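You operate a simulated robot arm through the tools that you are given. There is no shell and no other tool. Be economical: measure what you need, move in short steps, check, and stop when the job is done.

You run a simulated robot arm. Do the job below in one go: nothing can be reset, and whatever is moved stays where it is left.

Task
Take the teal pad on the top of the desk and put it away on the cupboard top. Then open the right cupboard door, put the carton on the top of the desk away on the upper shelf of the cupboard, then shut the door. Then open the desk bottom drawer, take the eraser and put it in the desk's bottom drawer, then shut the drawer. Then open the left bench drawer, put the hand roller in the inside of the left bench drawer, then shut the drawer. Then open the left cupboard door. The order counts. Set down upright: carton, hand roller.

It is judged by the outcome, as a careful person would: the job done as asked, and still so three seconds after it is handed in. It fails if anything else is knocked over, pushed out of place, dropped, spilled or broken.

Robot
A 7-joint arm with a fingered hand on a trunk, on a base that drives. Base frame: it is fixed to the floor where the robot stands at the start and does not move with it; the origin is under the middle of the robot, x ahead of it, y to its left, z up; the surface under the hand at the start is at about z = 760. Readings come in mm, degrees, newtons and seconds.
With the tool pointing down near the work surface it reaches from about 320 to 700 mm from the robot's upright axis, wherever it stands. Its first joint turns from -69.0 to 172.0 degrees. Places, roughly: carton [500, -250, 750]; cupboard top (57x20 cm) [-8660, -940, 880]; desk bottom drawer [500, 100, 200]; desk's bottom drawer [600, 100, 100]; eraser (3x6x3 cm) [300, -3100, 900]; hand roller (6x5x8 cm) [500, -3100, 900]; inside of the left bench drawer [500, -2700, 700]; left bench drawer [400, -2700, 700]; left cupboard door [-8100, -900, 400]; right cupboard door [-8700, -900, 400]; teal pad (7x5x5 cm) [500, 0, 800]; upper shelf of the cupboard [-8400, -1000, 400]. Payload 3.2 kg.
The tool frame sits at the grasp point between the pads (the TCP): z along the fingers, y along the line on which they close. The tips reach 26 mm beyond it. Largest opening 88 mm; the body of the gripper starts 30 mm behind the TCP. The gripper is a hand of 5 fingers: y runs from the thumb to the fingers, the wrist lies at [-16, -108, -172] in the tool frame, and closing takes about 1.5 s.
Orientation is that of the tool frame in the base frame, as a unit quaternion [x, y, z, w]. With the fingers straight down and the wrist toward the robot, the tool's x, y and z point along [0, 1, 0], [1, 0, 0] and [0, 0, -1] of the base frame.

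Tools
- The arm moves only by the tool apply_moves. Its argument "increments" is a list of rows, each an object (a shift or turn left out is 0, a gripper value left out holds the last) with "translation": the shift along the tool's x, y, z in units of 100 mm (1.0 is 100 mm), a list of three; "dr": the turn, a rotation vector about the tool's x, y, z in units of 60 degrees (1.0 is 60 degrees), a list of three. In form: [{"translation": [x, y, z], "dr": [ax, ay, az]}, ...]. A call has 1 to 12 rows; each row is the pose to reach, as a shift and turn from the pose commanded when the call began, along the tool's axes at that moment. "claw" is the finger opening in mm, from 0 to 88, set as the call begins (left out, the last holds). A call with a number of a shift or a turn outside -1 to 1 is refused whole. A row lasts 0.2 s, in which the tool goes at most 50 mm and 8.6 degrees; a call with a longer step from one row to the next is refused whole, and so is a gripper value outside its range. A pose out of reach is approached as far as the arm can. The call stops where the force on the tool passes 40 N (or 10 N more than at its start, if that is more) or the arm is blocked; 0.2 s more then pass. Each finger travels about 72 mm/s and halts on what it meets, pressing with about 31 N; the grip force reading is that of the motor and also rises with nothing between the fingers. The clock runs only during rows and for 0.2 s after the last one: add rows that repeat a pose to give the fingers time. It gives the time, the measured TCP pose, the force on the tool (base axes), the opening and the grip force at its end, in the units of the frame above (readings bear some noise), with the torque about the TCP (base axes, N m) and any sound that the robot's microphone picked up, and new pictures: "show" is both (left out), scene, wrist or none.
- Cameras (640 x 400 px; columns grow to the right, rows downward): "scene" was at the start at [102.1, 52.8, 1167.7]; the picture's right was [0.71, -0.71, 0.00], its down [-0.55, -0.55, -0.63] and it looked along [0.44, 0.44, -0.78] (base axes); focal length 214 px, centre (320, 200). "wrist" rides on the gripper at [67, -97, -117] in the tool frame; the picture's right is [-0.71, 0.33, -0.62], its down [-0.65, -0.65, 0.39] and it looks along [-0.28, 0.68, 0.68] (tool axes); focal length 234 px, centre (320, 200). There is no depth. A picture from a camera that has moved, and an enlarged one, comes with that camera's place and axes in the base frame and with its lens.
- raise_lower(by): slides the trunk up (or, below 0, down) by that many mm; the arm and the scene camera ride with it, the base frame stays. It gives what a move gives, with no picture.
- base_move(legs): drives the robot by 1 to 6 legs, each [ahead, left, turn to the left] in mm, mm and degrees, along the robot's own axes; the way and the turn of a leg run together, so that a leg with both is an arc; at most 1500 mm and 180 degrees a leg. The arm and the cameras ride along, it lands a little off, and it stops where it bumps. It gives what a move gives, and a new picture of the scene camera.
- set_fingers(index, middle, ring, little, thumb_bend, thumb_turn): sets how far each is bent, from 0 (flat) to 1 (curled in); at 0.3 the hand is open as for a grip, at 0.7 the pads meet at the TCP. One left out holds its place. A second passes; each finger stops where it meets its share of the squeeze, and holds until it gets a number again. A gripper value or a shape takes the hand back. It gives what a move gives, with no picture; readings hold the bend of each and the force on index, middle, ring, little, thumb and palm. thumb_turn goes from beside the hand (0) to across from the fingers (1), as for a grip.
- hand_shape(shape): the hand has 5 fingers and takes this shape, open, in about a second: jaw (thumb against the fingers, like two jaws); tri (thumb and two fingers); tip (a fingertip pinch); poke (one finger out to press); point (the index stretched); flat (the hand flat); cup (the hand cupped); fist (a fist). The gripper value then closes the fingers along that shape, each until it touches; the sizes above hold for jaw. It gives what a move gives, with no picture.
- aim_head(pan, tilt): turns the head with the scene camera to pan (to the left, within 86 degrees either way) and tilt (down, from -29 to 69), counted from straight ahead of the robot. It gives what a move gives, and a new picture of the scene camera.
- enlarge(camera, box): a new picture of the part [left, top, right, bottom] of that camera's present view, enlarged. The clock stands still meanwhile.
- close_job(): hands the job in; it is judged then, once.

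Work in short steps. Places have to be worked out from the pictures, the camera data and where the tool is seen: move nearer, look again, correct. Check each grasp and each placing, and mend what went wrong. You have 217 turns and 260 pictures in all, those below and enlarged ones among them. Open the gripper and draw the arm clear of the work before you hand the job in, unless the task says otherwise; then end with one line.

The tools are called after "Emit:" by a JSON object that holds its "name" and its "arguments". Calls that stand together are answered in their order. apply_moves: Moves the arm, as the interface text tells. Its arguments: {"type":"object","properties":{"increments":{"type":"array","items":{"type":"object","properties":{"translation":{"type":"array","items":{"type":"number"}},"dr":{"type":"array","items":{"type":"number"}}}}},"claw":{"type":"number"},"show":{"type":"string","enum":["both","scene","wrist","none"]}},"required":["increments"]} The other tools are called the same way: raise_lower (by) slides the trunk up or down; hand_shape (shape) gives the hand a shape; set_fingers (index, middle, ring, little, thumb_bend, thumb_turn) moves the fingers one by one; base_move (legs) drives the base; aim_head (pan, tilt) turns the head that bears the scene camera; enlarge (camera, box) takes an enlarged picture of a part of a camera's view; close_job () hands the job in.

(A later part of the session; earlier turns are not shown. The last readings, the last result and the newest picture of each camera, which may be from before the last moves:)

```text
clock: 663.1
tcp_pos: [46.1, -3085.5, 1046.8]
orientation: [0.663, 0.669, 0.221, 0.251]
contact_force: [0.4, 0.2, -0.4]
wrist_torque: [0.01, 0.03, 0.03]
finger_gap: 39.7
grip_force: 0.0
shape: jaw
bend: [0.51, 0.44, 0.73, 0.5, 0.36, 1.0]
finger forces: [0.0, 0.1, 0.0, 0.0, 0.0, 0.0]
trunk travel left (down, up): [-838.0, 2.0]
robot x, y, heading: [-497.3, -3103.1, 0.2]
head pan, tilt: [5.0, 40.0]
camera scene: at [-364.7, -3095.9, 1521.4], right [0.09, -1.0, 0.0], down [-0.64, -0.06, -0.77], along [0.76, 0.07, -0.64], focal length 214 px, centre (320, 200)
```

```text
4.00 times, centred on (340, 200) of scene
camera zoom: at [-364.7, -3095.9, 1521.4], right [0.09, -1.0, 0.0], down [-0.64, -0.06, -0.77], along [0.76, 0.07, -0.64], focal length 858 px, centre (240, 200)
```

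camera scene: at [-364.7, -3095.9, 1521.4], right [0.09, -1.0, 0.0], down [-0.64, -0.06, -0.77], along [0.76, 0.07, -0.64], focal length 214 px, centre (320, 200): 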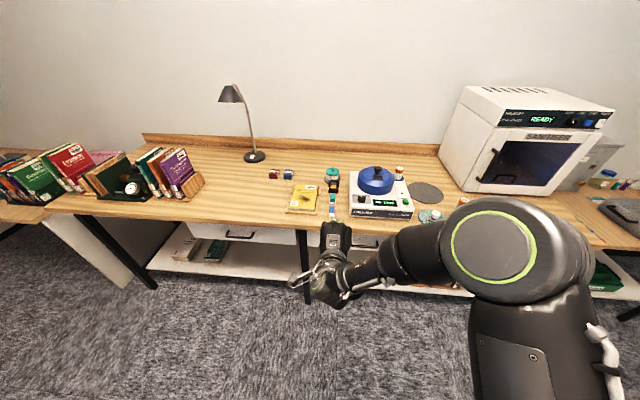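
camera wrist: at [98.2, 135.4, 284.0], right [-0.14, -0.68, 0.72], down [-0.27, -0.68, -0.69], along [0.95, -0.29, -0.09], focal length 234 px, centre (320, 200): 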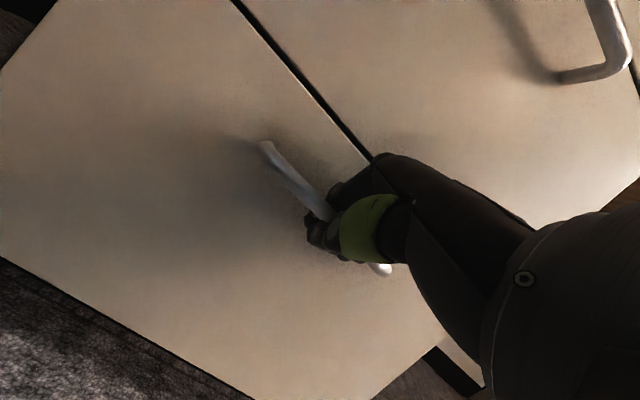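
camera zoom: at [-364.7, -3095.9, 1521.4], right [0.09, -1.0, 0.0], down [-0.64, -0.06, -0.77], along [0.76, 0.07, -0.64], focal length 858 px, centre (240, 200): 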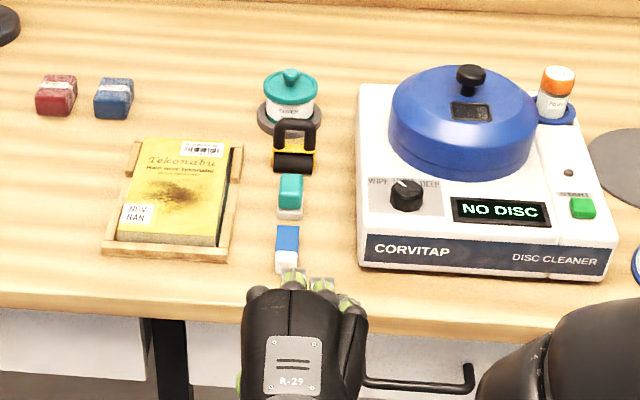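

The column shows: blue-white eraser (x≈304, y≈-3085), a teal block behind it (x≈394), then the roller. Straighten the hand, open to 80, and move above the eraser.

Emit:
{"name": "apply_moves", "arguments": {"increments": [{"translation": [0, -0.15, -0.1], "dr": [0.13, 0, 0]}, {"translation": [0, -0.3, -0.2], "dr": [0.26, 0, 0]}, {"translation": [0, -0.4, -0.3], "dr": [0.39, 0, 0]}, {"translation": [0, -0.5, -0.4], "dr": [0.52, 0, 0]}, {"translation": [0, -0.54, -0.44], "dr": [0.66, 0, 0]}, {"translation": [0, -0.54, -0.44], "dr": [0.66, 0, 0]}], "claw": 78, "show": "none"}}

Emit:
{"name": "base_move", "arguments": {"legs": [[325, 0, 0]]}}

Emit:
{"name": "raise_lower", "arguments": {"by": -50}}

Emit:
{"name": "apply_moves", "arguments": {"increments": [{}], "show": "both"}}

```text
clock: 664.5
tcp_pos: [-23.0, -3085.8, 1048.6]
orientation: [0.708, 0.705, -0.018, 0.011]
contact_force: [-0.6, -0.9, -0.5]
wrist_torque: [0.02, -0.01, 0.03]
finger_gap: 77.8
grip_force: 0.0
shape: jaw
bend: [0.34, 0.31, 0.41, 0.34, 0.12, 0.98]
finger forces: [0.1, 0.1, 0.0, 0.0, 0.1, 0.0]
trunk travel left (down, up): [-838.0, 2.0]
robot x, y, heading: [-496.5, -3102.2, 0.0]
head pan, tilt: [5.0, 40.0]
```

```text
clock: 666.7
tcp_pos: [299.1, -3080.4, 1047.8]
orientation: [0.708, 0.706, -0.018, 0.011]
contact_force: [-0.2, 0.2, 0.3]
wrist_torque: [-0.02, 0.0, -0.01]
finger_gap: 77.6
grip_force: 0.1
shape: jaw
bend: [0.34, 0.31, 0.41, 0.34, 0.12, 0.98]
finger forces: [0.0, 0.0, 0.1, 0.1, 0.0, 0.1]
trunk travel left (down, up): [-838.0, 2.0]
robot x, y, heading: [-179.2, -3099.5, 0.3]
head pan, tilt: [5.0, 40.0]
camera scene: at [-42.5, -3093.2, 1521.5], right [0.1, -1.0, 0.0], down [-0.64, -0.06, -0.77], along [0.76, 0.07, -0.64], focal length 214 px, centre (320, 200)
```

scene: 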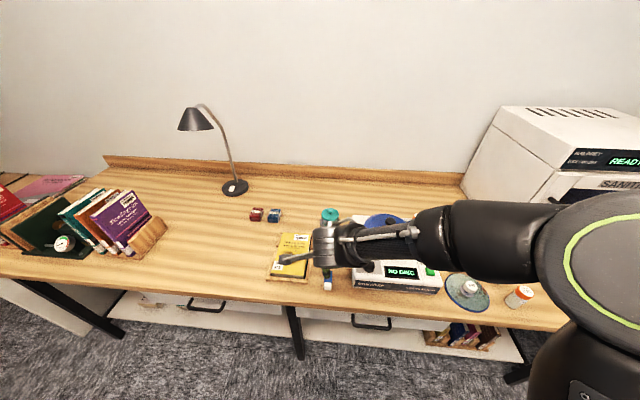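

```text
clock: 667.6
tcp_pos: [299.3, -3081.2, 997.9]
orientation: [0.707, 0.706, -0.019, 0.011]
contact_force: [-0.2, -0.3, 0.1]
wrist_torque: [0.06, -0.02, -0.05]
finger_gap: 77.4
grip_force: 0.1
shape: jaw
bend: [0.34, 0.31, 0.41, 0.34, 0.12, 0.98]
finger forces: [0.1, 0.1, 0.0, 0.1, 0.0, 0.0]
trunk travel left (down, up): [-788.0, 52.0]
robot x, y, heading: [-173.2, -3099.4, 0.4]
head pan, tilt: [5.0, 40.0]
```

```text
clock: 668.0
tcp_pos: [299.4, -3080.7, 997.3]
orientation: [0.708, 0.706, -0.019, 0.011]
contact_force: [-0.2, 0.8, 0.3]
wrist_torque: [-0.02, -0.01, -0.01]
finger_gap: 77.8
grip_force: 0.1
shape: jaw
bend: [0.34, 0.31, 0.41, 0.34, 0.12, 0.98]
finger forces: [0.1, 0.1, 0.0, 0.0, 0.0, 0.0]
trunk travel left (down, up): [-788.0, 52.0]
robot x, y, heading: [-176.4, -3098.8, 0.5]
head pan, tilt: [5.0, 40.0]
camera scene: at [-42.1, -3093.3, 1471.4], right [0.1, -1.0, 0.0], down [-0.64, -0.06, -0.77], along [0.76, 0.07, -0.64], focal length 214 px, centre (320, 200)
camera wrist: at [204.5, -3008.4, 1112.6], right [0.34, -0.68, 0.65], down [-0.66, -0.66, -0.35], along [0.67, -0.31, -0.67], focal length 234 px, centre (320, 200)
```

scene: 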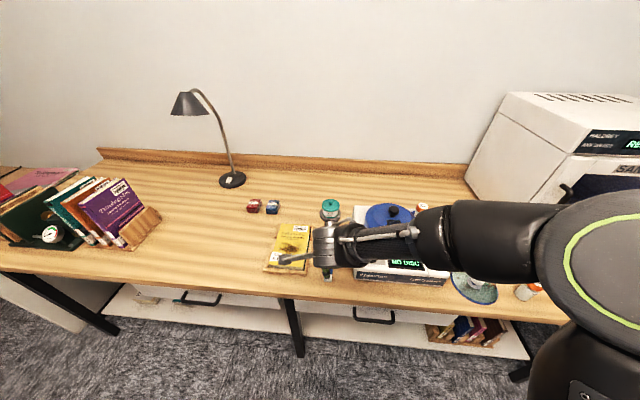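
wrist: 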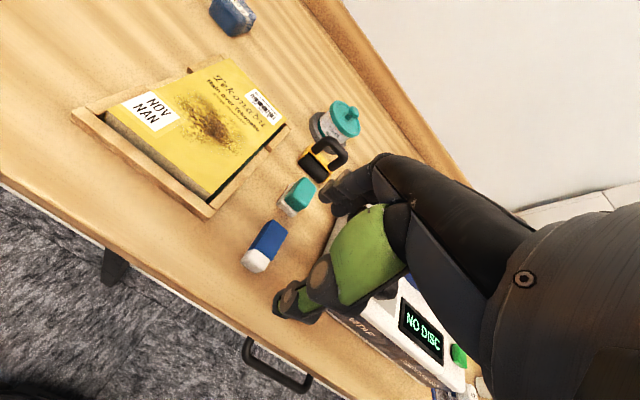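

Triangulating gives the eraser at about [329, -3083] on a bench top near z≈858. Shift +28 mm and descend 85 mm, then look.

Emit:
{"name": "apply_moves", "arguments": {"increments": [{"translation": [-0.02, 0.28, 0.0]}, {"translation": [-0.02, 0.28, 0.4]}, {"translation": [-0.02, 0.28, 0.75]}, {"translation": [-0.02, 0.28, 0.75]}], "show": "wrist"}}

```text
clock: 669.0
tcp_pos: [326.8, -3085.9, 921.5]
orientation: [0.708, 0.706, -0.018, 0.012]
contact_force: [0.4, 0.3, 0.5]
wrist_torque: [0.02, 0.01, -0.01]
finger_gap: 77.8
grip_force: 0.1
shape: jaw
bend: [0.34, 0.31, 0.41, 0.34, 0.12, 0.98]
finger forces: [0.0, 0.0, 0.0, 0.0, 0.0, 0.0]
trunk travel left (down, up): [-788.0, 52.0]
robot x, y, heading: [-173.7, -3103.2, 0.5]
head pan, tilt: [5.0, 40.0]
camera wrist: at [231.8, -3013.4, 1036.7], right [0.34, -0.68, 0.65], down [-0.66, -0.66, -0.36], along [0.67, -0.31, -0.67], focal length 234 px, centre (320, 200)
```

wrist: 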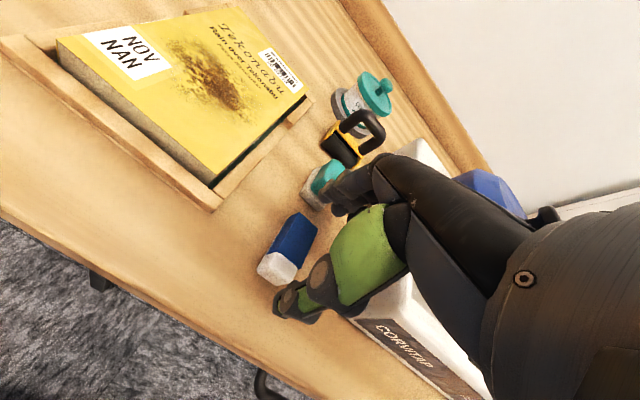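

Aligned; fingers clear the teal block. Descend 33 mm in small steps.

Emit:
{"name": "apply_moves", "arguments": {"increments": [{"translation": [0.03, 0, 0.1]}, {"translation": [0.03, 0, 0.2]}, {"translation": [0.03, 0, 0.27]}, {"translation": [0.03, 0, 0.33]}, {"translation": [0.03, 0, 0.33]}], "show": "wrist"}}

```text
clock: 670.2
tcp_pos: [326.5, -3084.9, 890.8]
orientation: [0.707, 0.706, -0.017, 0.011]
contact_force: [0.3, -0.5, -0.2]
wrist_torque: [0.02, 0.05, 0.01]
finger_gap: 77.7
grip_force: 0.0
shape: jaw
bend: [0.34, 0.31, 0.41, 0.34, 0.12, 0.98]
finger forces: [0.0, 0.0, 0.1, 0.0, 0.0, 0.1]
trunk travel left (down, up): [-788.0, 52.0]
robot x, y, heading: [-174.5, -3098.5, 0.3]
head pan, tilt: [5.0, 40.0]
camera wrist: at [231.5, -3011.8, 1004.5], right [0.34, -0.68, 0.65], down [-0.66, -0.66, -0.35], along [0.67, -0.31, -0.67], focal length 234 px, centre (320, 200)
```

wrist: 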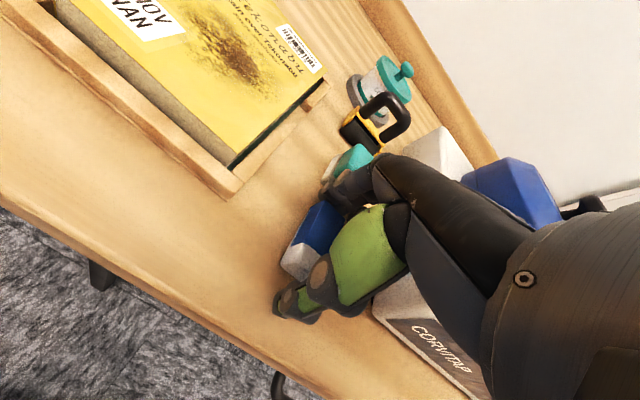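

Close on the eraser.

Emit:
{"name": "apply_moves", "arguments": {"increments": [{"translation": [0.04, 0, 0.03]}, {"translation": [0.04, 0, 0.03]}, {"translation": [0.04, 0, 0.03]}, {"translation": [0.04, 0, 0.03]}, {"translation": [0.04, 0, 0.03]}, {"translation": [0.04, 0, 0.03]}], "claw": 30, "show": "none"}}

Emit:
{"name": "apply_moves", "arguments": {"increments": [{"translation": [0, 0, -0.2]}, {"translation": [0, 0, -0.5]}, {"translation": [0, 0, -0.8]}, {"translation": [0, 0, -0.8]}], "show": "wrist"}}

```text
clock: 671.6
tcp_pos: [325.4, -3080.3, 886.8]
orientation: [0.708, 0.706, -0.018, 0.011]
contact_force: [0.8, -0.7, 7.9]
wrist_torque: [-0.02, -0.08, -0.03]
finger_gap: 52.3
grip_force: 31.2
shape: jaw
bend: [0.43, 0.38, 0.73, 0.49, 0.08, 1.0]
finger forces: [19.9, 12.0, 0.1, 0.0, 27.8, 0.0]
trunk travel left (down, up): [-788.0, 52.0]
robot x, y, heading: [-175.0, -3096.7, 0.5]
head pan, tilt: [5.0, 40.0]
```

```text
clock: 672.6
tcp_pos: [328.4, -3077.0, 966.9]
orientation: [0.707, 0.707, -0.019, 0.012]
contact_force: [0.8, 0.6, -0.7]
wrist_torque: [0.0, -0.01, -0.02]
finger_gap: 52.0
grip_force: 30.7
shape: jaw
bend: [0.44, 0.38, 0.73, 0.5, 0.08, 1.0]
finger forces: [19.1, 8.6, 0.0, 0.0, 27.6, 0.0]
trunk travel left (down, up): [-788.0, 52.0]
robot x, y, heading: [-177.8, -3097.8, 0.5]
head pan, tilt: [5.0, 40.0]
camera wrist: at [233.2, -3004.5, 1081.5], right [0.34, -0.68, 0.65], down [-0.66, -0.66, -0.35], along [0.67, -0.31, -0.67], focal length 234 px, centre (320, 200)
```

wrist: 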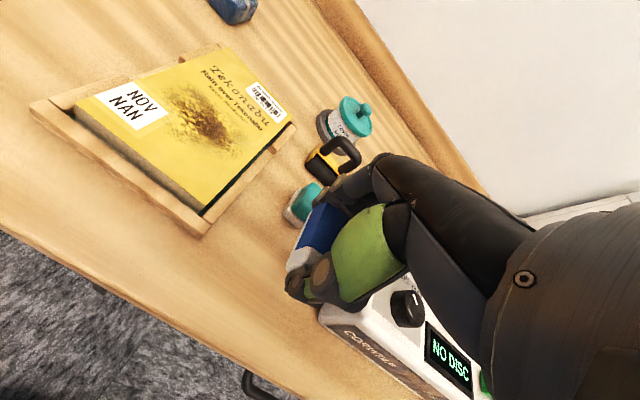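

Eraser held; teal block undisturbed. Return to the open desk drawer.

Emit:
{"name": "base_move", "arguments": {"legs": [[-330, 0, 0], [0, 1490, 0], [-30, 1490, 0], [0, 150, 0]]}}

Emit:
{"name": "aim_head", "arguments": {"pan": 15, "tilt": 45}}

```text
clock: 689.7
tcp_pos: [-28.9, 44.7, 966.1]
orientation: [0.714, 0.7, -0.019, 0.011]
contact_force: [0.5, -0.2, -1.1]
wrist_torque: [-0.03, 0.0, -0.01]
finger_gap: 52.2
grip_force: 31.2
shape: jaw
bend: [0.44, 0.38, 0.73, 0.5, 0.08, 1.0]
finger forces: [19.1, 8.7, 0.0, 0.0, 27.7, 0.1]
trunk travel left (down, up): [-788.0, 52.0]
robot x, y, heading: [-531.5, 32.7, -0.4]
head pan, tilt: [5.0, 40.0]
camera scene: at [-398.4, 34.6, 1471.4], right [0.08, -1.0, 0.0], down [-0.64, -0.05, -0.77], along [0.76, 0.06, -0.64], focal length 214 px, centre (320, 200)
```

scene: 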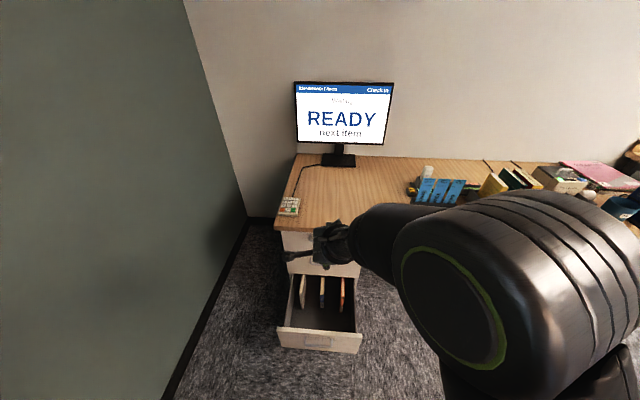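

```text
clock: 690.5
tcp_pos: [-28.8, 44.7, 966.5]
orientation: [0.713, 0.7, -0.018, 0.011]
contact_force: [0.5, 0.0, -0.3]
wrist_torque: [-0.01, 0.01, -0.01]
finger_gap: 52.2
grip_force: 31.2
shape: jaw
bend: [0.44, 0.38, 0.73, 0.5, 0.08, 1.0]
finger forces: [19.1, 8.6, 0.0, 0.1, 27.7, 0.0]
trunk travel left (down, up): [-788.0, 52.0]
robot x, y, heading: [-530.2, 30.5, -0.8]
head pan, tilt: [15.0, 45.0]
camera scene: at [-404.4, 48.8, 1464.2], right [0.25, -0.97, 0.0], down [-0.68, -0.18, -0.71], along [0.68, 0.18, -0.71], focal length 214 px, centre (320, 200)
```

scene: 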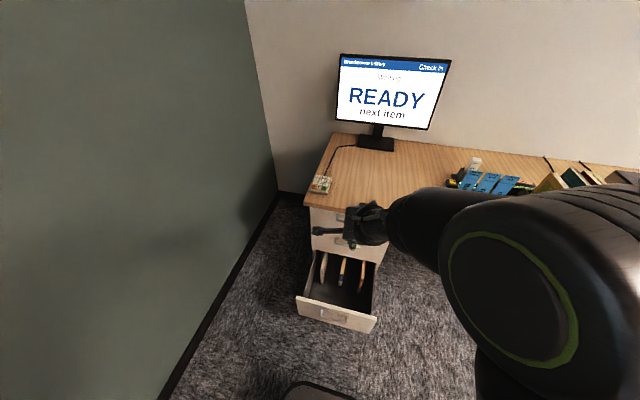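

Drawer has free floor in its front half (books start at x≈150). I'll tilt the hand back ~15° so the wrist clears the drawer front, position over x≈78, y≈65, and lower.

Emit:
{"name": "apply_moves", "arguments": {"increments": [{"dr": [0.12, 0, 0]}, {"dr": [0.25, 0, 0]}, {"dr": [0.25, 0, 0]}], "show": "none"}}

Emit:
{"name": "base_move", "arguments": {"legs": [[107, 20, 0.6]]}}

Emit:
{"name": "raise_lower", "arguments": {"by": -400}}

Emit:
{"name": "raise_lower", "arguments": {"by": -200}}

Emit:
{"name": "apply_moves", "arguments": {"increments": [{}], "show": "both"}}

```text
clock: 691.3
tcp_pos: [-29.1, 44.6, 965.8]
orientation: [0.709, 0.692, -0.11, -0.082]
contact_force: [-0.2, 0.3, -1.0]
wrist_torque: [0.03, 0.0, 0.01]
finger_gap: 52.0
grip_force: 30.6
shape: jaw
bend: [0.44, 0.38, 0.73, 0.5, 0.08, 1.0]
finger forces: [19.0, 8.6, 0.0, 0.1, 27.4, 0.0]
trunk travel left (down, up): [-788.0, 52.0]
robot x, y, heading: [-532.5, 30.5, -0.6]
head pan, tilt: [15.0, 45.0]
```

```text
clock: 692.5
tcp_pos: [79.2, 69.9, 967.0]
orientation: [0.705, 0.696, -0.109, -0.081]
contact_force: [0.8, -0.4, -0.5]
wrist_torque: [0.01, 0.0, 0.05]
finger_gap: 52.0
grip_force: 31.2
shape: jaw
bend: [0.44, 0.38, 0.73, 0.5, 0.08, 1.0]
finger forces: [19.0, 8.6, 0.0, 0.1, 27.4, 0.0]
trunk travel left (down, up): [-788.0, 52.0]
robot x, y, heading: [-422.5, 49.5, 0.0]
head pan, tilt: [15.0, 45.0]
camera scene: at [-298.3, 69.4, 1464.2], right [0.26, -0.97, 0.0], down [-0.68, -0.18, -0.71], along [0.68, 0.18, -0.71], focal length 214 px, centre (320, 200)
```

scene: 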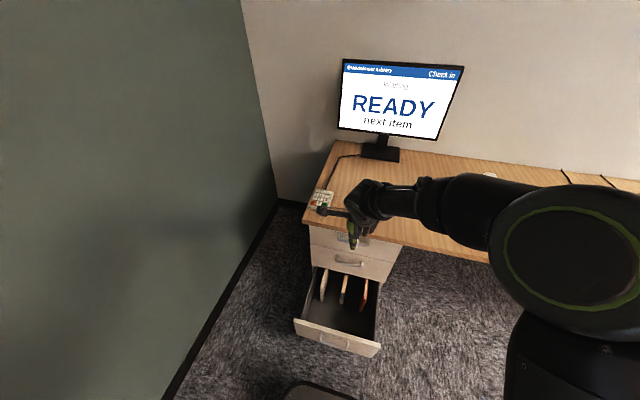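

```text
clock: 696.3
tcp_pos: [78.3, 69.7, 566.0]
orientation: [0.705, 0.696, -0.111, -0.082]
contact_force: [-0.7, -0.2, -0.4]
wrist_torque: [0.04, -0.01, 0.02]
finger_gap: 52.0
grip_force: 31.0
shape: jaw
bend: [0.44, 0.38, 0.73, 0.5, 0.08, 1.0]
finger forces: [18.9, 8.7, 0.0, 0.0, 27.3, 0.1]
trunk travel left (down, up): [-388.0, 452.0]
robot x, y, heading: [-424.5, 48.6, -0.0]
head pan, tilt: [15.0, 45.0]
```

```text
clock: 698.5
tcp_pos: [78.7, 69.7, 366.6]
orientation: [0.705, 0.695, -0.11, -0.082]
contact_force: [0.5, -0.1, -0.2]
wrist_torque: [0.01, 0.03, 0.01]
finger_gap: 52.0
grip_force: 30.7
shape: jaw
bend: [0.44, 0.38, 0.73, 0.5, 0.08, 1.0]
finger forces: [18.9, 8.6, 0.1, 0.0, 27.4, 0.1]
trunk travel left (down, up): [-188.0, 652.0]
robot x, y, heading: [-425.0, 45.0, -0.1]
head pan, tilt: [15.0, 45.0]
```

```text
clock: 698.9
tcp_pos: [78.4, 69.1, 368.0]
orientation: [0.705, 0.696, -0.11, -0.081]
contact_force: [0.1, 0.1, 0.0]
wrist_torque: [-0.03, -0.01, 0.02]
finger_gap: 52.1
grip_force: 31.6
shape: jaw
bend: [0.44, 0.38, 0.73, 0.5, 0.08, 1.0]
finger forces: [19.0, 8.6, 0.0, 0.1, 27.4, 0.0]
trunk travel left (down, up): [-188.0, 652.0]
robot x, y, heading: [-427.3, 47.1, 0.1]
head pan, tilt: [15.0, 45.0]
camera scene: at [-298.0, 69.5, 864.2], right [0.26, -0.97, 0.0], down [-0.68, -0.18, -0.71], along [0.68, 0.18, -0.71], focal length 214 px, centre (320, 200)
camera wrist: at [17.8, 143.4, 502.5], right [0.48, -0.69, 0.54], down [-0.74, -0.65, -0.17], along [0.47, -0.32, -0.82], focal length 234 px, centre (320, 200)
```

scene: 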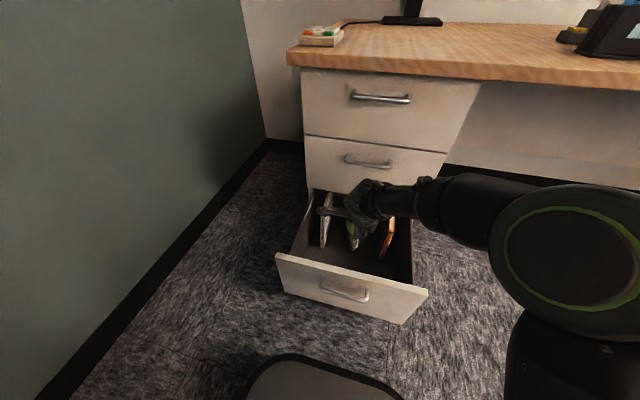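
wrist: 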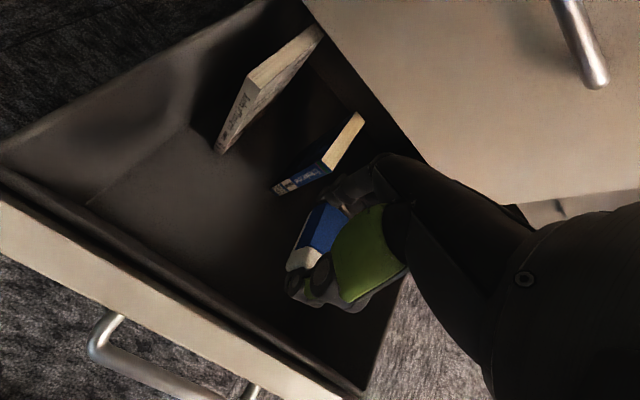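

Good view: books start at x≥177. Move 20 mm further in and lower into the drawer.

Emit:
{"name": "base_move", "arguments": {"legs": [[20, 5, 0]]}}

Emit:
{"name": "raise_lower", "arguments": {"by": -170}}

Emit:
{"name": "apply_moves", "arguments": {"increments": [{}], "show": "both"}}

```text
clock: 699.6
tcp_pos: [98.2, 75.2, 366.3]
orientation: [0.705, 0.696, -0.11, -0.082]
contact_force: [-0.9, 0.3, 0.1]
wrist_torque: [-0.01, 0.03, 0.0]
finger_gap: 52.0
grip_force: 31.1
shape: jaw
bend: [0.44, 0.38, 0.73, 0.5, 0.08, 1.0]
finger forces: [19.0, 8.6, 0.1, 0.0, 27.5, 0.0]
trunk travel left (down, up): [-188.0, 652.0]
robot x, y, heading: [-401.7, 54.3, 0.2]
head pan, tilt: [15.0, 45.0]
camera scene: at [-277.9, 74.6, 864.1], right [0.26, -0.97, 0.0], down [-0.68, -0.18, -0.71], along [0.68, 0.18, -0.71], focal length 214 px, centre (320, 200)
```

scene: 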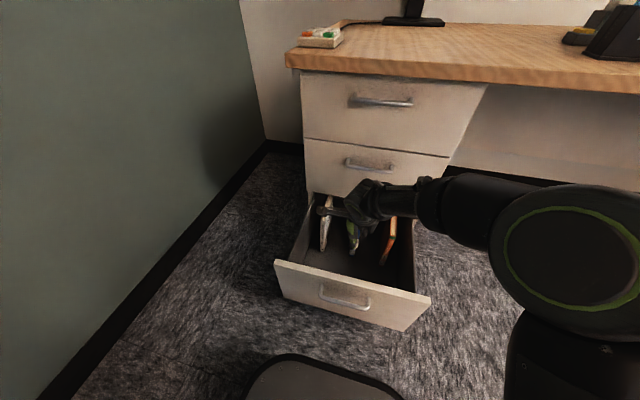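

```text
clock: 701.6
tcp_pos: [98.4, 74.2, 197.5]
orientation: [0.705, 0.696, -0.111, -0.082]
contact_force: [-0.2, 0.1, -0.2]
wrist_torque: [-0.01, 0.0, 0.01]
finger_gap: 52.0
grip_force: 31.3
shape: jaw
bend: [0.44, 0.38, 0.73, 0.5, 0.08, 1.0]
finger forces: [19.0, 8.6, 0.1, 0.1, 27.4, 0.1]
trunk travel left (down, up): [-18.0, 822.0]
robot x, y, heading: [-405.0, 56.2, 0.1]
head pan, tilt: [15.0, 45.0]
```

```text
clock: 702.0
tcp_pos: [98.7, 74.7, 196.2]
orientation: [0.705, 0.695, -0.11, -0.082]
contact_force: [0.9, -0.2, -1.0]
wrist_torque: [-0.03, -0.01, -0.02]
finger_gap: 51.8
grip_force: 30.7
shape: jaw
bend: [0.44, 0.38, 0.73, 0.5, 0.08, 1.0]
finger forces: [19.0, 8.6, 0.0, 0.0, 27.4, 0.1]
trunk travel left (down, up): [-18.0, 822.0]
robot x, y, heading: [-404.9, 54.9, 0.2]
head pan, tilt: [15.0, 45.0]
camera scene: at [-277.9, 74.6, 694.2], right [0.26, -0.97, 0.0], down [-0.68, -0.18, -0.71], along [0.68, 0.18, -0.71], focal length 214 px, centre (320, 200)
camera wrist: at [37.9, 148.4, 332.5], right [0.48, -0.69, 0.54], down [-0.74, -0.65, -0.17], along [0.47, -0.32, -0.82], focal length 234 px, centre (320, 200)
```

scene: 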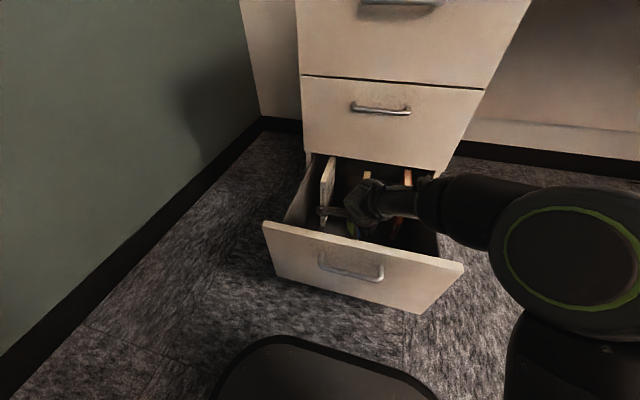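
wrist: 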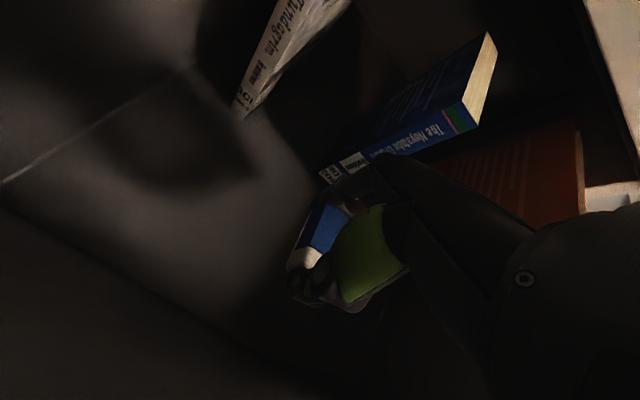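

Floor is at z≈112. Lower 40 mm more with care.

Emit:
{"name": "apply_moves", "arguments": {"increments": [{"translation": [0, 0.03, 0.12]}, {"translation": [0, 0.06, 0.24]}, {"translation": [0, 0.08, 0.34]}, {"translation": [0, 0.1, 0.41]}, {"translation": [0, 0.1, 0.41]}], "show": "scene"}}

```text
clock: 703.2
tcp_pos: [98.1, 72.9, 153.8]
orientation: [0.705, 0.696, -0.11, -0.082]
contact_force: [-0.7, 0.4, -0.9]
wrist_torque: [-0.04, -0.02, 0.02]
finger_gap: 52.1
grip_force: 30.9
shape: jaw
bend: [0.44, 0.38, 0.73, 0.5, 0.08, 1.0]
finger forces: [19.0, 8.8, 0.0, 0.0, 27.5, 0.1]
trunk travel left (down, up): [-18.0, 822.0]
robot x, y, heading: [-406.7, 51.3, 0.1]
head pan, tilt: [15.0, 45.0]
camera scene: at [-277.9, 74.6, 694.1], right [0.26, -0.97, 0.0], down [-0.68, -0.18, -0.71], along [0.68, 0.18, -0.71], focal length 214 px, centre (320, 200)
```

scene: 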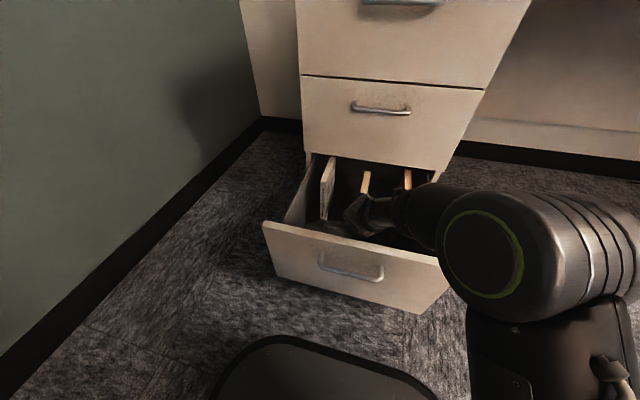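

Another 12 mm.

Emit:
{"name": "raise_lower", "arguments": {"by": -12}}

```text
clock: 703.8
tcp_pos: [97.5, 73.8, 141.9]
orientation: [0.705, 0.696, -0.11, -0.082]
contact_force: [-0.1, 0.6, 0.2]
wrist_torque: [0.02, -0.02, -0.02]
finger_gap: 52.0
grip_force: 30.9
shape: jaw
bend: [0.44, 0.38, 0.73, 0.5, 0.08, 1.0]
finger forces: [19.0, 8.6, 0.1, 0.0, 27.4, 0.0]
trunk travel left (down, up): [-6.0, 834.0]
robot x, y, heading: [-405.8, 51.4, -0.1]
head pan, tilt: [15.0, 45.0]
```

Still free; 12 mm more by arm, then release.

Emit:
{"name": "apply_moves", "arguments": {"increments": [{"translation": [0, 0.01, 0.04]}, {"translation": [0, 0.02, 0.08]}, {"translation": [0, 0.03, 0.12]}, {"translation": [0, 0.03, 0.12]}], "show": "none"}}

Emit:
{"name": "apply_moves", "arguments": {"increments": [{}, {}, {}, {}, {}], "claw": 80, "show": "wrist"}}

```text
clock: 704.8
tcp_pos: [97.3, 72.3, 130.2]
orientation: [0.705, 0.696, -0.111, -0.081]
contact_force: [-0.8, -0.7, -0.8]
wrist_torque: [-0.01, -0.01, 0.0]
finger_gap: 52.1
grip_force: 31.0
shape: jaw
bend: [0.44, 0.38, 0.73, 0.5, 0.08, 1.0]
finger forces: [19.0, 8.7, 0.0, 0.0, 27.4, 0.0]
trunk travel left (down, up): [-6.0, 834.0]
robot x, y, heading: [-406.7, 55.7, 0.2]
head pan, tilt: [15.0, 45.0]
```

```text
clock: 706.0
tcp_pos: [96.3, 73.1, 130.9]
orientation: [0.705, 0.696, -0.109, -0.081]
contact_force: [-1.0, 0.2, 10.4]
wrist_torque: [-0.11, -0.28, 0.03]
finger_gap: 77.2
grip_force: 0.0
shape: jaw
bend: [0.33, 0.34, 0.32, 0.33, 0.14, 0.98]
finger forces: [0.1, 10.1, 0.0, 0.1, 0.0, 0.0]
trunk travel left (down, up): [-6.0, 834.0]
robot x, y, heading: [-401.0, 55.0, 0.2]
head pan, tilt: [15.0, 45.0]
camera wrist: at [36.3, 146.5, 267.2], right [0.48, -0.69, 0.54], down [-0.74, -0.65, -0.17], along [0.47, -0.32, -0.82], focal length 234 px, centre (320, 200)
```

wrist: 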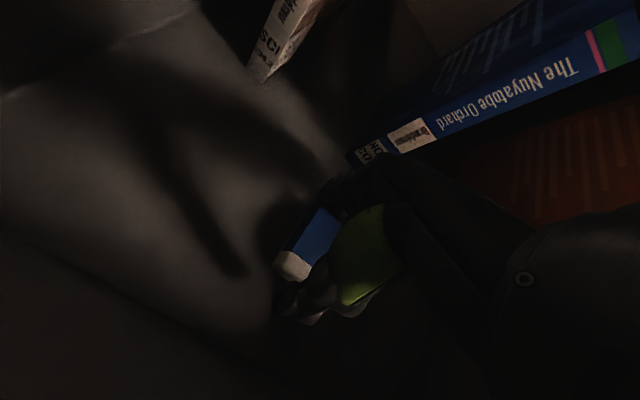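

Released on the drawer floor. Rise straight out.

Emit:
{"name": "raise_lower", "arguments": {"by": 220}}

Emit:
{"name": "apply_moves", "arguments": {"increments": [{}], "show": "wrist"}}

```text
clock: 708.3
tcp_pos: [96.6, 72.1, 349.5]
orientation: [0.706, 0.695, -0.11, -0.081]
contact_force: [-1.0, 0.4, 0.7]
wrist_torque: [-0.02, -0.02, -0.01]
finger_gap: 79.8
grip_force: 0.1
shape: jaw
bend: [0.33, 0.31, 0.32, 0.33, 0.14, 0.98]
finger forces: [0.0, 0.0, 0.1, 0.0, 0.1, 0.0]
trunk travel left (down, up): [-226.0, 614.0]
robot x, y, heading: [-405.8, 53.9, -0.1]
head pan, tilt: [15.0, 45.0]
```

```text
clock: 708.7
tcp_pos: [96.8, 72.5, 350.7]
orientation: [0.706, 0.695, -0.11, -0.081]
contact_force: [-0.3, -0.4, 0.8]
wrist_torque: [0.02, 0.04, 0.0]
finger_gap: 79.7
grip_force: 0.1
shape: jaw
bend: [0.33, 0.31, 0.32, 0.33, 0.14, 0.98]
finger forces: [0.1, 0.0, 0.1, 0.0, 0.0, 0.1]
trunk travel left (down, up): [-226.0, 614.0]
robot x, y, heading: [-409.6, 53.0, -0.1]
head pan, tilt: [15.0, 45.0]
camera wrist: at [36.3, 146.4, 486.0], right [0.48, -0.69, 0.54], down [-0.74, -0.65, -0.17], along [0.47, -0.32, -0.82], focal length 234 px, centre (320, 200)
```

wrist: 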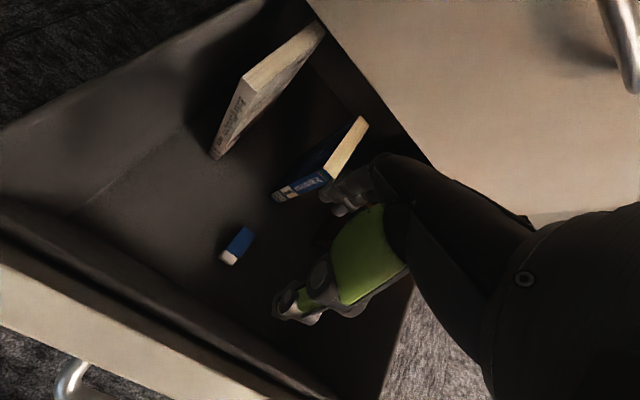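

The eraser lies in the drawer. Back away, lower the closed hand in front of the drawer panel, and push it shut.

Emit:
{"name": "base_move", "arguments": {"legs": [[-230, -5, 0]]}}

Emit:
{"name": "apply_moves", "arguments": {"increments": [{"dr": [-0.12, 0, 0]}, {"dr": [-0.25, 0, 0]}, {"dr": [-0.3, 0, 0]}, {"dr": [-0.3, 0, 0]}, {"dr": [-0.3, 0, 0]}], "claw": 5, "show": "none"}}

Emit:
{"name": "raise_lower", "arguments": {"by": -160}}

Emit:
{"name": "base_move", "arguments": {"legs": [[200, 0, 0]]}}

```text
clock: 710.4
tcp_pos: [-130.8, 68.2, 351.4]
orientation: [0.705, 0.696, -0.109, -0.081]
contact_force: [11.2, 1.3, 7.8]
wrist_torque: [-0.02, -0.99, 0.17]
finger_gap: 82.1
grip_force: 0.1
shape: jaw
bend: [0.33, 0.14, 0.32, 0.33, 0.14, 0.98]
finger forces: [0.1, 16.9, 0.0, 0.0, 0.0, 0.1]
trunk travel left (down, up): [-226.0, 614.0]
robot x, y, heading: [-629.0, 48.3, 0.2]
head pan, tilt: [15.0, 45.0]
camera scene: at [-506.9, 69.1, 902.3], right [0.26, -0.97, 0.0], down [-0.68, -0.18, -0.71], along [0.68, 0.18, -0.71], focal length 214 px, centre (320, 200)
```

scene: 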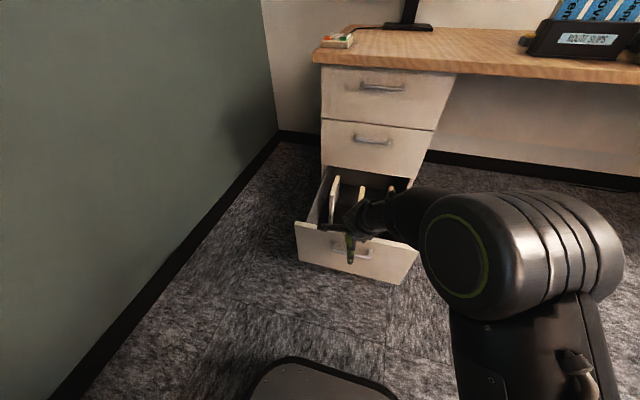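

```text
clock: 711.6
tcp_pos: [-124.4, 57.4, 355.2]
orientation: [0.728, 0.685, 0.015, 0.008]
contact_force: [0.0, 0.2, 0.7]
wrist_torque: [-0.01, -0.02, -0.01]
finger_gap: 5.1
grip_force: 0.0
shape: jaw
bend: [0.68, 0.66, 0.71, 0.67, 0.6, 1.0]
finger forces: [0.1, 0.0, 0.0, 0.1, 0.1, 0.0]
out of reach, approached as far as the arm can: row 2, 3
trunk travel left (down, up): [-226.0, 614.0]
robot x, y, heading: [-637.3, 49.7, 0.1]
head pan, tilt: [15.0, 45.0]
```

```text
clock: 712.6
tcp_pos: [-114.5, 59.8, 293.4]
orientation: [0.73, 0.682, 0.031, 0.017]
contact_force: [0.9, 2.4, 17.3]
wrist_torque: [0.01, -0.18, -0.05]
finger_gap: 5.6
grip_force: 0.0
shape: jaw
bend: [0.66, 0.72, 0.71, 0.67, 0.6, 1.0]
finger forces: [12.1, 5.2, 1.5, 0.0, 0.0, 0.0]
trunk travel left (down, up): [-151.0, 689.0]
robot x, y, heading: [-630.1, 44.4, -0.0]
head pan, tilt: [15.0, 45.0]
stopped: the force on the tool passed its limit at 54 N (the readings are from after the stop); the commanded pose is now the measured one
```

```text
clock: 714.2
tcp_pos: [85.3, 59.7, 293.4]
orientation: [0.73, 0.682, 0.031, 0.017]
contact_force: [2.2, 0.5, 25.1]
wrist_torque: [0.09, -0.43, -0.08]
finger_gap: 6.3
grip_force: 0.0
shape: jaw
bend: [0.65, 0.72, 0.71, 0.67, 0.6, 1.0]
finger forces: [22.6, 3.9, 1.0, 0.1, 0.0, 0.0]
trunk travel left (down, up): [-151.0, 689.0]
robot x, y, heading: [-434.7, 49.3, 0.1]
head pan, tilt: [15.0, 45.0]
camera scene: at [-308.4, 69.5, 827.5], right [0.26, -0.97, 0.0], down [-0.68, -0.18, -0.71], along [0.69, 0.18, -0.7], focal length 214 px, centre (320, 200)
```

scene: 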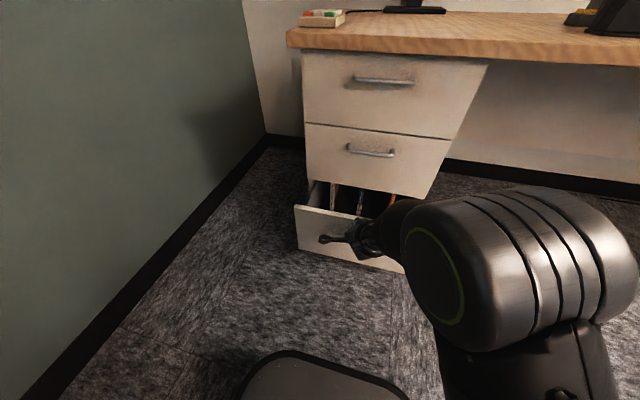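

The hand is pushing the panel (resting on its handle); the drawer is moving in. Continue pushing until shut.

Emit:
{"name": "base_move", "arguments": {"legs": [[130, 0, 0]]}}

```text
clock: 715.5
tcp_pos: [216.3, 60.8, 293.6]
orientation: [0.73, 0.682, 0.031, 0.017]
contact_force: [2.8, -1.8, 16.5]
wrist_torque: [0.0, -0.33, -0.12]
finger_gap: 6.9
grip_force: 0.1
shape: jaw
bend: [0.64, 0.72, 0.71, 0.67, 0.6, 1.0]
finger forces: [13.7, 3.0, 0.1, 0.0, 0.0, 0.0]
trunk travel left (down, up): [-151.0, 689.0]
robot x, y, heading: [-302.4, 50.4, 0.2]
head pan, tilt: [15.0, 45.0]
camera scene: at [-177.8, 70.0, 827.4], right [0.26, -0.96, 0.0], down [-0.68, -0.19, -0.71], along [0.68, 0.19, -0.71], focal length 214 px, centre (320, 200)
```

scene: 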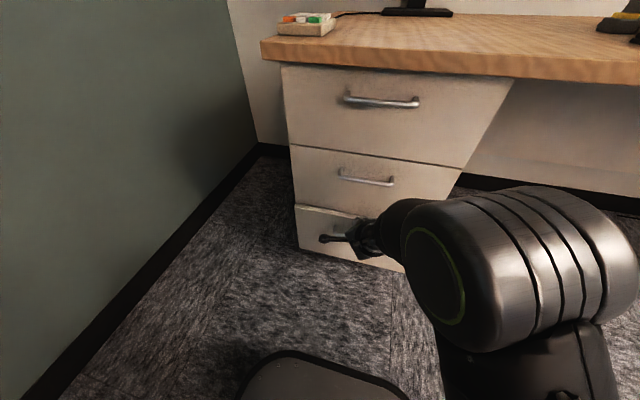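

Nearly flush; push a bit more.

Emit:
{"name": "base_move", "arguments": {"legs": [[45, 0, 0]]}}

Emit:
{"name": "enlarge", "arguments": {"camera": "scene", "box": [250, 130, 450, 290]}}

```text
clock: 716.4
tcp_pos: [248.3, 60.7, 295.1]
orientation: [0.731, 0.681, 0.03, 0.014]
contact_force: [-17.1, -1.8, 17.6]
wrist_torque: [-0.43, -0.37, -0.26]
finger_gap: 5.3
grip_force: 0.1
shape: jaw
bend: [0.68, 0.74, 0.73, 0.67, 0.6, 1.0]
finger forces: [0.0, 23.4, 8.1, 0.0, 0.6, 0.1]
trunk travel left (down, up): [-151.0, 689.0]
robot x, y, heading: [-266.3, 47.0, 0.4]
head pan, tilt: [15.0, 45.0]
stopped in leg 1: the force on the tool passed its limit at 101 N (the readings are from after the stop); the commanded pose is now the measured one
camera scene: at [-143.2, 70.1, 827.4], right [0.26, -0.96, 0.0], down [-0.68, -0.19, -0.71], along [0.68, 0.19, -0.7], focal length 214 px, centre (320, 200)
```

scene: 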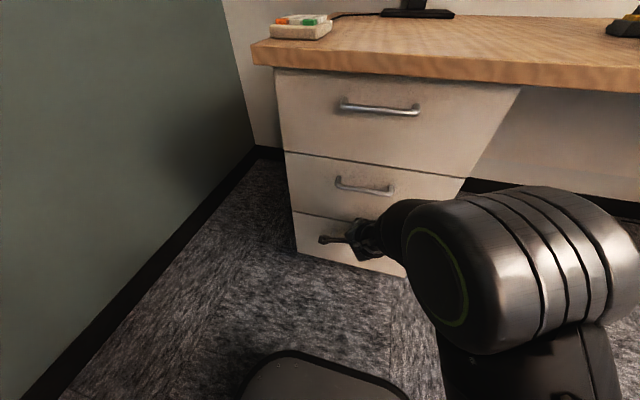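

```text
2.50 times, centred on (350, 210) of scene
camera zoom: at [-143.2, 70.1, 827.4], right [0.26, -0.96, 0.0], down [-0.68, -0.19, -0.71], along [0.68, 0.19, -0.7], focal length 536 px, centre (245, 175)
```

zoom: 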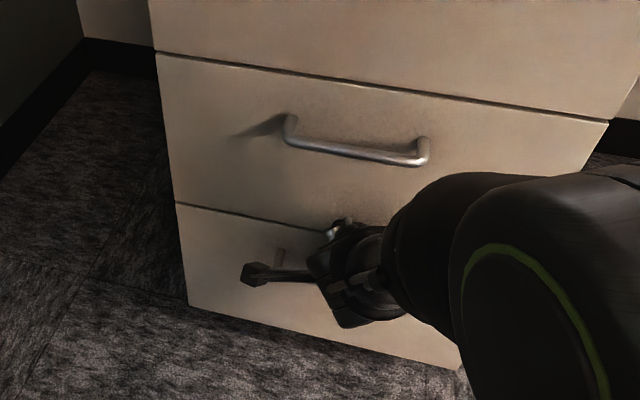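

Shut flush. Lift 15 mm off the handle and back away.

Emit:
{"name": "raise_lower", "arguments": {"by": 20}}

Emit:
{"name": "base_move", "arguments": {"legs": [[-250, 0, 0]]}}

Emit:
{"name": "raise_lower", "arguments": {"by": 400}}

Emit:
{"name": "aim_head", "arguments": {"pan": 10, "tilt": 45}}

```text
clock: 717.1
tcp_pos: [246.9, 60.5, 310.4]
orientation: [0.73, 0.683, 0.028, 0.011]
contact_force: [-14.2, 0.3, 0.5]
wrist_torque: [0.01, -0.31, -0.23]
finger_gap: 4.2
grip_force: 0.0
shape: jaw
bend: [0.68, 0.71, 0.71, 0.67, 0.6, 1.0]
finger forces: [0.0, 14.6, 0.0, 0.0, 0.1, 0.0]
trunk travel left (down, up): [-171.0, 669.0]
robot x, y, heading: [-269.2, 47.2, 0.2]
head pan, tilt: [15.0, 45.0]
```

```text
clock: 718.9
tcp_pos: [-2.1, 59.4, 312.0]
orientation: [0.73, 0.683, 0.028, 0.012]
contact_force: [1.0, 0.1, -0.4]
wrist_torque: [0.01, 0.0, 0.01]
finger_gap: 5.1
grip_force: 0.2
shape: jaw
bend: [0.68, 0.66, 0.71, 0.67, 0.6, 1.0]
finger forces: [0.0, 0.0, 0.1, 0.0, 0.1, 0.0]
trunk travel left (down, up): [-171.0, 669.0]
robot x, y, heading: [-518.4, 50.3, 0.4]
head pan, tilt: [15.0, 45.0]
camera scene: at [-391.2, 69.2, 847.0], right [0.26, -0.97, 0.0], down [-0.68, -0.18, -0.71], along [0.68, 0.18, -0.71], focal length 214 px, centre (320, 200)
```

scene: 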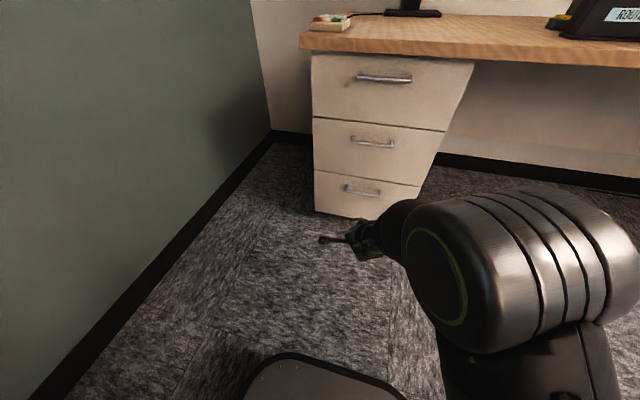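

```text
clock: 722.8
tcp_pos: [-1.5, 59.0, 710.7]
orientation: [0.731, 0.682, 0.028, 0.012]
contact_force: [0.4, 0.5, 0.7]
wrist_torque: [0.02, 0.0, 0.03]
finger_gap: 5.3
grip_force: 0.2
shape: jaw
bend: [0.68, 0.66, 0.71, 0.67, 0.6, 1.0]
finger forces: [0.1, 0.1, 0.1, 0.0, 0.0, 0.0]
trunk travel left (down, up): [-571.0, 269.0]
robot x, y, heading: [-521.0, 50.5, 0.0]
head pan, tilt: [15.0, 45.0]
```

```text
clock: 723.4
tcp_pos: [-1.5, 59.9, 711.0]
orientation: [0.731, 0.682, 0.028, 0.012]
contact_force: [-0.2, 0.4, -0.1]
wrist_torque: [0.01, 0.01, 0.01]
finger_gap: 5.2
grip_force: 0.1
shape: jaw
bend: [0.68, 0.66, 0.71, 0.67, 0.6, 1.0]
finger forces: [0.0, 0.0, 0.1, 0.1, 0.0, 0.1]
trunk travel left (down, up): [-571.0, 269.0]
robot x, y, heading: [-521.6, 49.2, 0.4]
head pan, tilt: [10.0, 45.0]
camera scene: at [-389.7, 62.4, 1247.0], right [0.18, -0.98, 0.0], down [-0.7, -0.12, -0.71], along [0.7, 0.12, -0.71], focal length 214 px, centre (320, 200)
```

scene: 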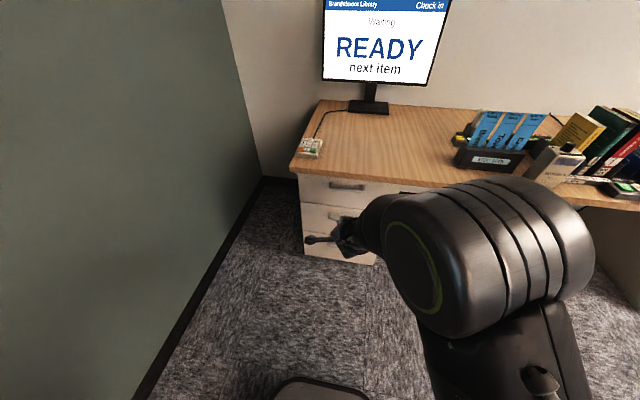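

Drawer shut. Now the left bench drawer (handle near [230, -2690, 775]). Drive there and raise/pitch the hand on arrival.

Emit:
{"name": "base_move", "arguments": {"legs": [[0, -1375, 0], [-30, -1375, 0]]}}

Emit:
{"name": "apply_moves", "arguments": {"increments": [{"translation": [0, 0.1, -0.25], "dr": [-0.1, 0, -0.02]}, {"translation": [0, 0.2, -0.5], "dr": [-0.22, 0, -0.04]}, {"translation": [0, 0.3, -0.75], "dr": [-0.34, 0, -0.05]}, {"translation": [0, 0.4, -1.0], "dr": [-0.46, 0, -0.05]}, {"translation": [0, 0.4, -1.0], "dr": [-0.5, 0, -0.05]}], "claw": 60, "show": "none"}}

```text
clock: 736.7
tcp_pos: [-24.9, -2691.1, 710.9]
orientation: [0.735, 0.678, 0.028, 0.012]
contact_force: [-0.7, 0.2, -0.7]
wrist_torque: [-0.04, -0.02, -0.01]
finger_gap: 5.0
grip_force: 0.1
shape: jaw
bend: [0.68, 0.66, 0.71, 0.67, 0.6, 1.0]
finger forces: [0.0, 0.0, 0.0, 0.0, 0.1, 0.0]
trunk travel left (down, up): [-571.0, 269.0]
robot x, y, heading: [-538.4, -2694.8, -0.2]
head pan, tilt: [10.0, 45.0]
camera scene: at [-412.2, -2683.3, 1247.0], right [0.16, -0.99, 0.0], down [-0.7, -0.12, -0.71], along [0.7, 0.12, -0.71], focal length 214 px, centre (320, 200)
```

scene: 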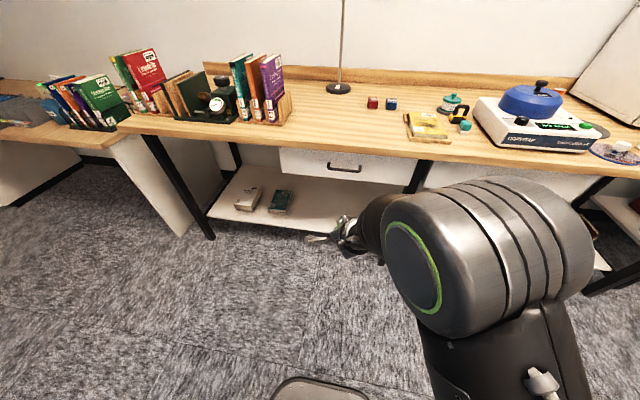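

```text
clock: 737.9
tcp_pos: [10.0, -2696.3, 813.7]
orientation: [0.688, 0.666, 0.203, 0.203]
contact_force: [-0.5, 0.5, -0.5]
wrist_torque: [-0.01, -0.03, -0.02]
finger_gap: 59.4
grip_force: 0.1
shape: jaw
bend: [0.42, 0.36, 0.71, 0.41, 0.08, 0.99]
finger forces: [0.0, 0.0, 0.1, 0.0, 0.0, 0.1]
trunk travel left (down, up): [-571.0, 269.0]
robot x, y, heading: [-538.7, -2692.8, -0.6]
head pan, tilt: [10.0, 45.0]
```

Handle triangulated at [264, -2665, 751]. Continue raising and pitching the hand.

Emit:
{"name": "apply_moves", "arguments": {"increments": [{"translation": [0, 0.22, -0.15], "dr": [-0.12, 0, 0]}, {"translation": [0, 0.44, -0.3], "dr": [-0.24, 0, 0]}, {"translation": [0, 0.66, -0.45], "dr": [-0.36, 0, 0]}, {"translation": [0, 0.88, -0.61], "dr": [-0.48, 0, 0]}, {"translation": [0, 0.88, -0.61], "dr": [-0.55, 0, 0]}, {"translation": [0, 0.88, -0.61], "dr": [-0.55, 0, 0]}], "show": "none"}}

```text
clock: 739.3
tcp_pos: [49.5, -2698.2, 912.2]
orientation: [0.603, 0.581, 0.384, 0.39]
contact_force: [-0.7, 0.4, -0.2]
wrist_torque: [-0.03, -0.01, 0.05]
finger_gap: 59.5
grip_force: 0.0
shape: jaw
bend: [0.42, 0.36, 0.71, 0.41, 0.08, 0.99]
finger forces: [0.0, 0.0, 0.0, 0.0, 0.1, 0.0]
trunk travel left (down, up): [-571.0, 269.0]
robot x, y, heading: [-538.9, -2696.4, -0.5]
head pan, tilt: [10.0, 45.0]
```

66° pitch reached. Lower to the bar's height and approach to x≈195.

Emit:
{"name": "raise_lower", "arguments": {"by": -158}}

Emit:
{"name": "base_move", "arguments": {"legs": [[145, 33, 0.5]]}}

Emit:
{"name": "apply_moves", "arguments": {"increments": [{}], "show": "wrist"}}

```text
clock: 741.1
tcp_pos: [49.9, -2698.1, 754.1]
orientation: [0.603, 0.581, 0.384, 0.39]
contact_force: [0.0, -0.3, -0.3]
wrist_torque: [0.01, -0.02, 0.01]
finger_gap: 59.5
grip_force: 0.0
shape: jaw
bend: [0.42, 0.36, 0.71, 0.41, 0.08, 0.99]
finger forces: [0.0, 0.0, 0.0, 0.1, 0.0, 0.0]
trunk travel left (down, up): [-413.0, 427.0]
robot x, y, heading: [-541.2, -2696.3, -0.5]
head pan, tilt: [10.0, 45.0]
```

```text
clock: 742.5
tcp_pos: [195.3, -2659.9, 754.4]
orientation: [0.601, 0.583, 0.384, 0.388]
contact_force: [-0.1, 0.5, -0.1]
wrist_torque: [0.04, 0.02, -0.01]
finger_gap: 59.7
grip_force: 0.1
shape: jaw
bend: [0.42, 0.36, 0.71, 0.41, 0.08, 0.99]
finger forces: [0.0, 0.1, 0.0, 0.0, 0.0, 0.0]
trunk travel left (down, up): [-413.0, 427.0]
robot x, y, heading: [-393.9, -2662.5, -0.1]
head pan, tilt: [10.0, 45.0]
camera scene: at [-266.8, -2649.7, 1088.9], right [0.17, -0.98, 0.0], down [-0.7, -0.12, -0.71], along [0.7, 0.12, -0.71], focal length 214 px, centre (320, 200)
```

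scene: 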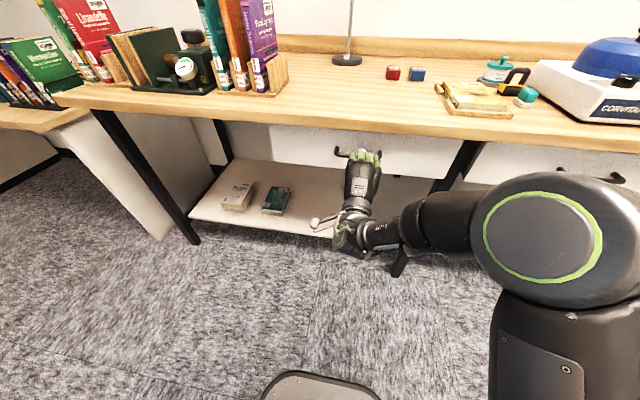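

```text
clock: 742.9
tcp_pos: [194.0, -2659.9, 754.0]
orientation: [0.6, 0.583, 0.385, 0.389]
contact_force: [0.4, 0.3, 0.4]
wrist_torque: [0.0, -0.01, 0.0]
finger_gap: 59.5
grip_force: 0.0
shape: jaw
bend: [0.42, 0.36, 0.71, 0.41, 0.08, 0.99]
finger forces: [0.0, 0.0, 0.0, 0.0, 0.1, 0.1]
trunk travel left (down, up): [-413.0, 427.0]
robot x, y, heading: [-396.3, -2666.6, -0.2]
head pan, tilt: [10.0, 45.0]
camera wrist: at [50.6, -2589.5, 712.6], right [-0.45, -0.7, 0.55], down [0.08, -0.64, -0.76], along [0.89, -0.3, 0.35], focal length 234 px, centre (320, 200)
```

wrist: 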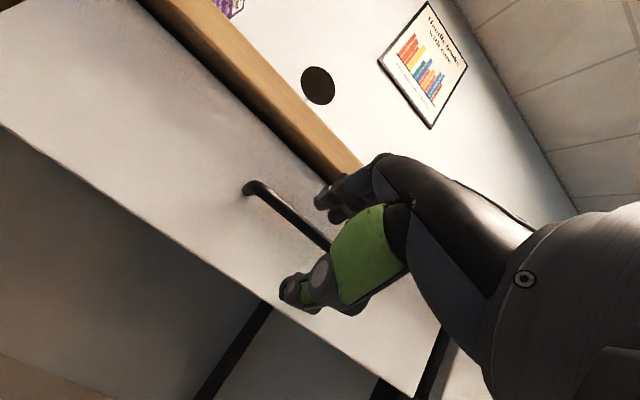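

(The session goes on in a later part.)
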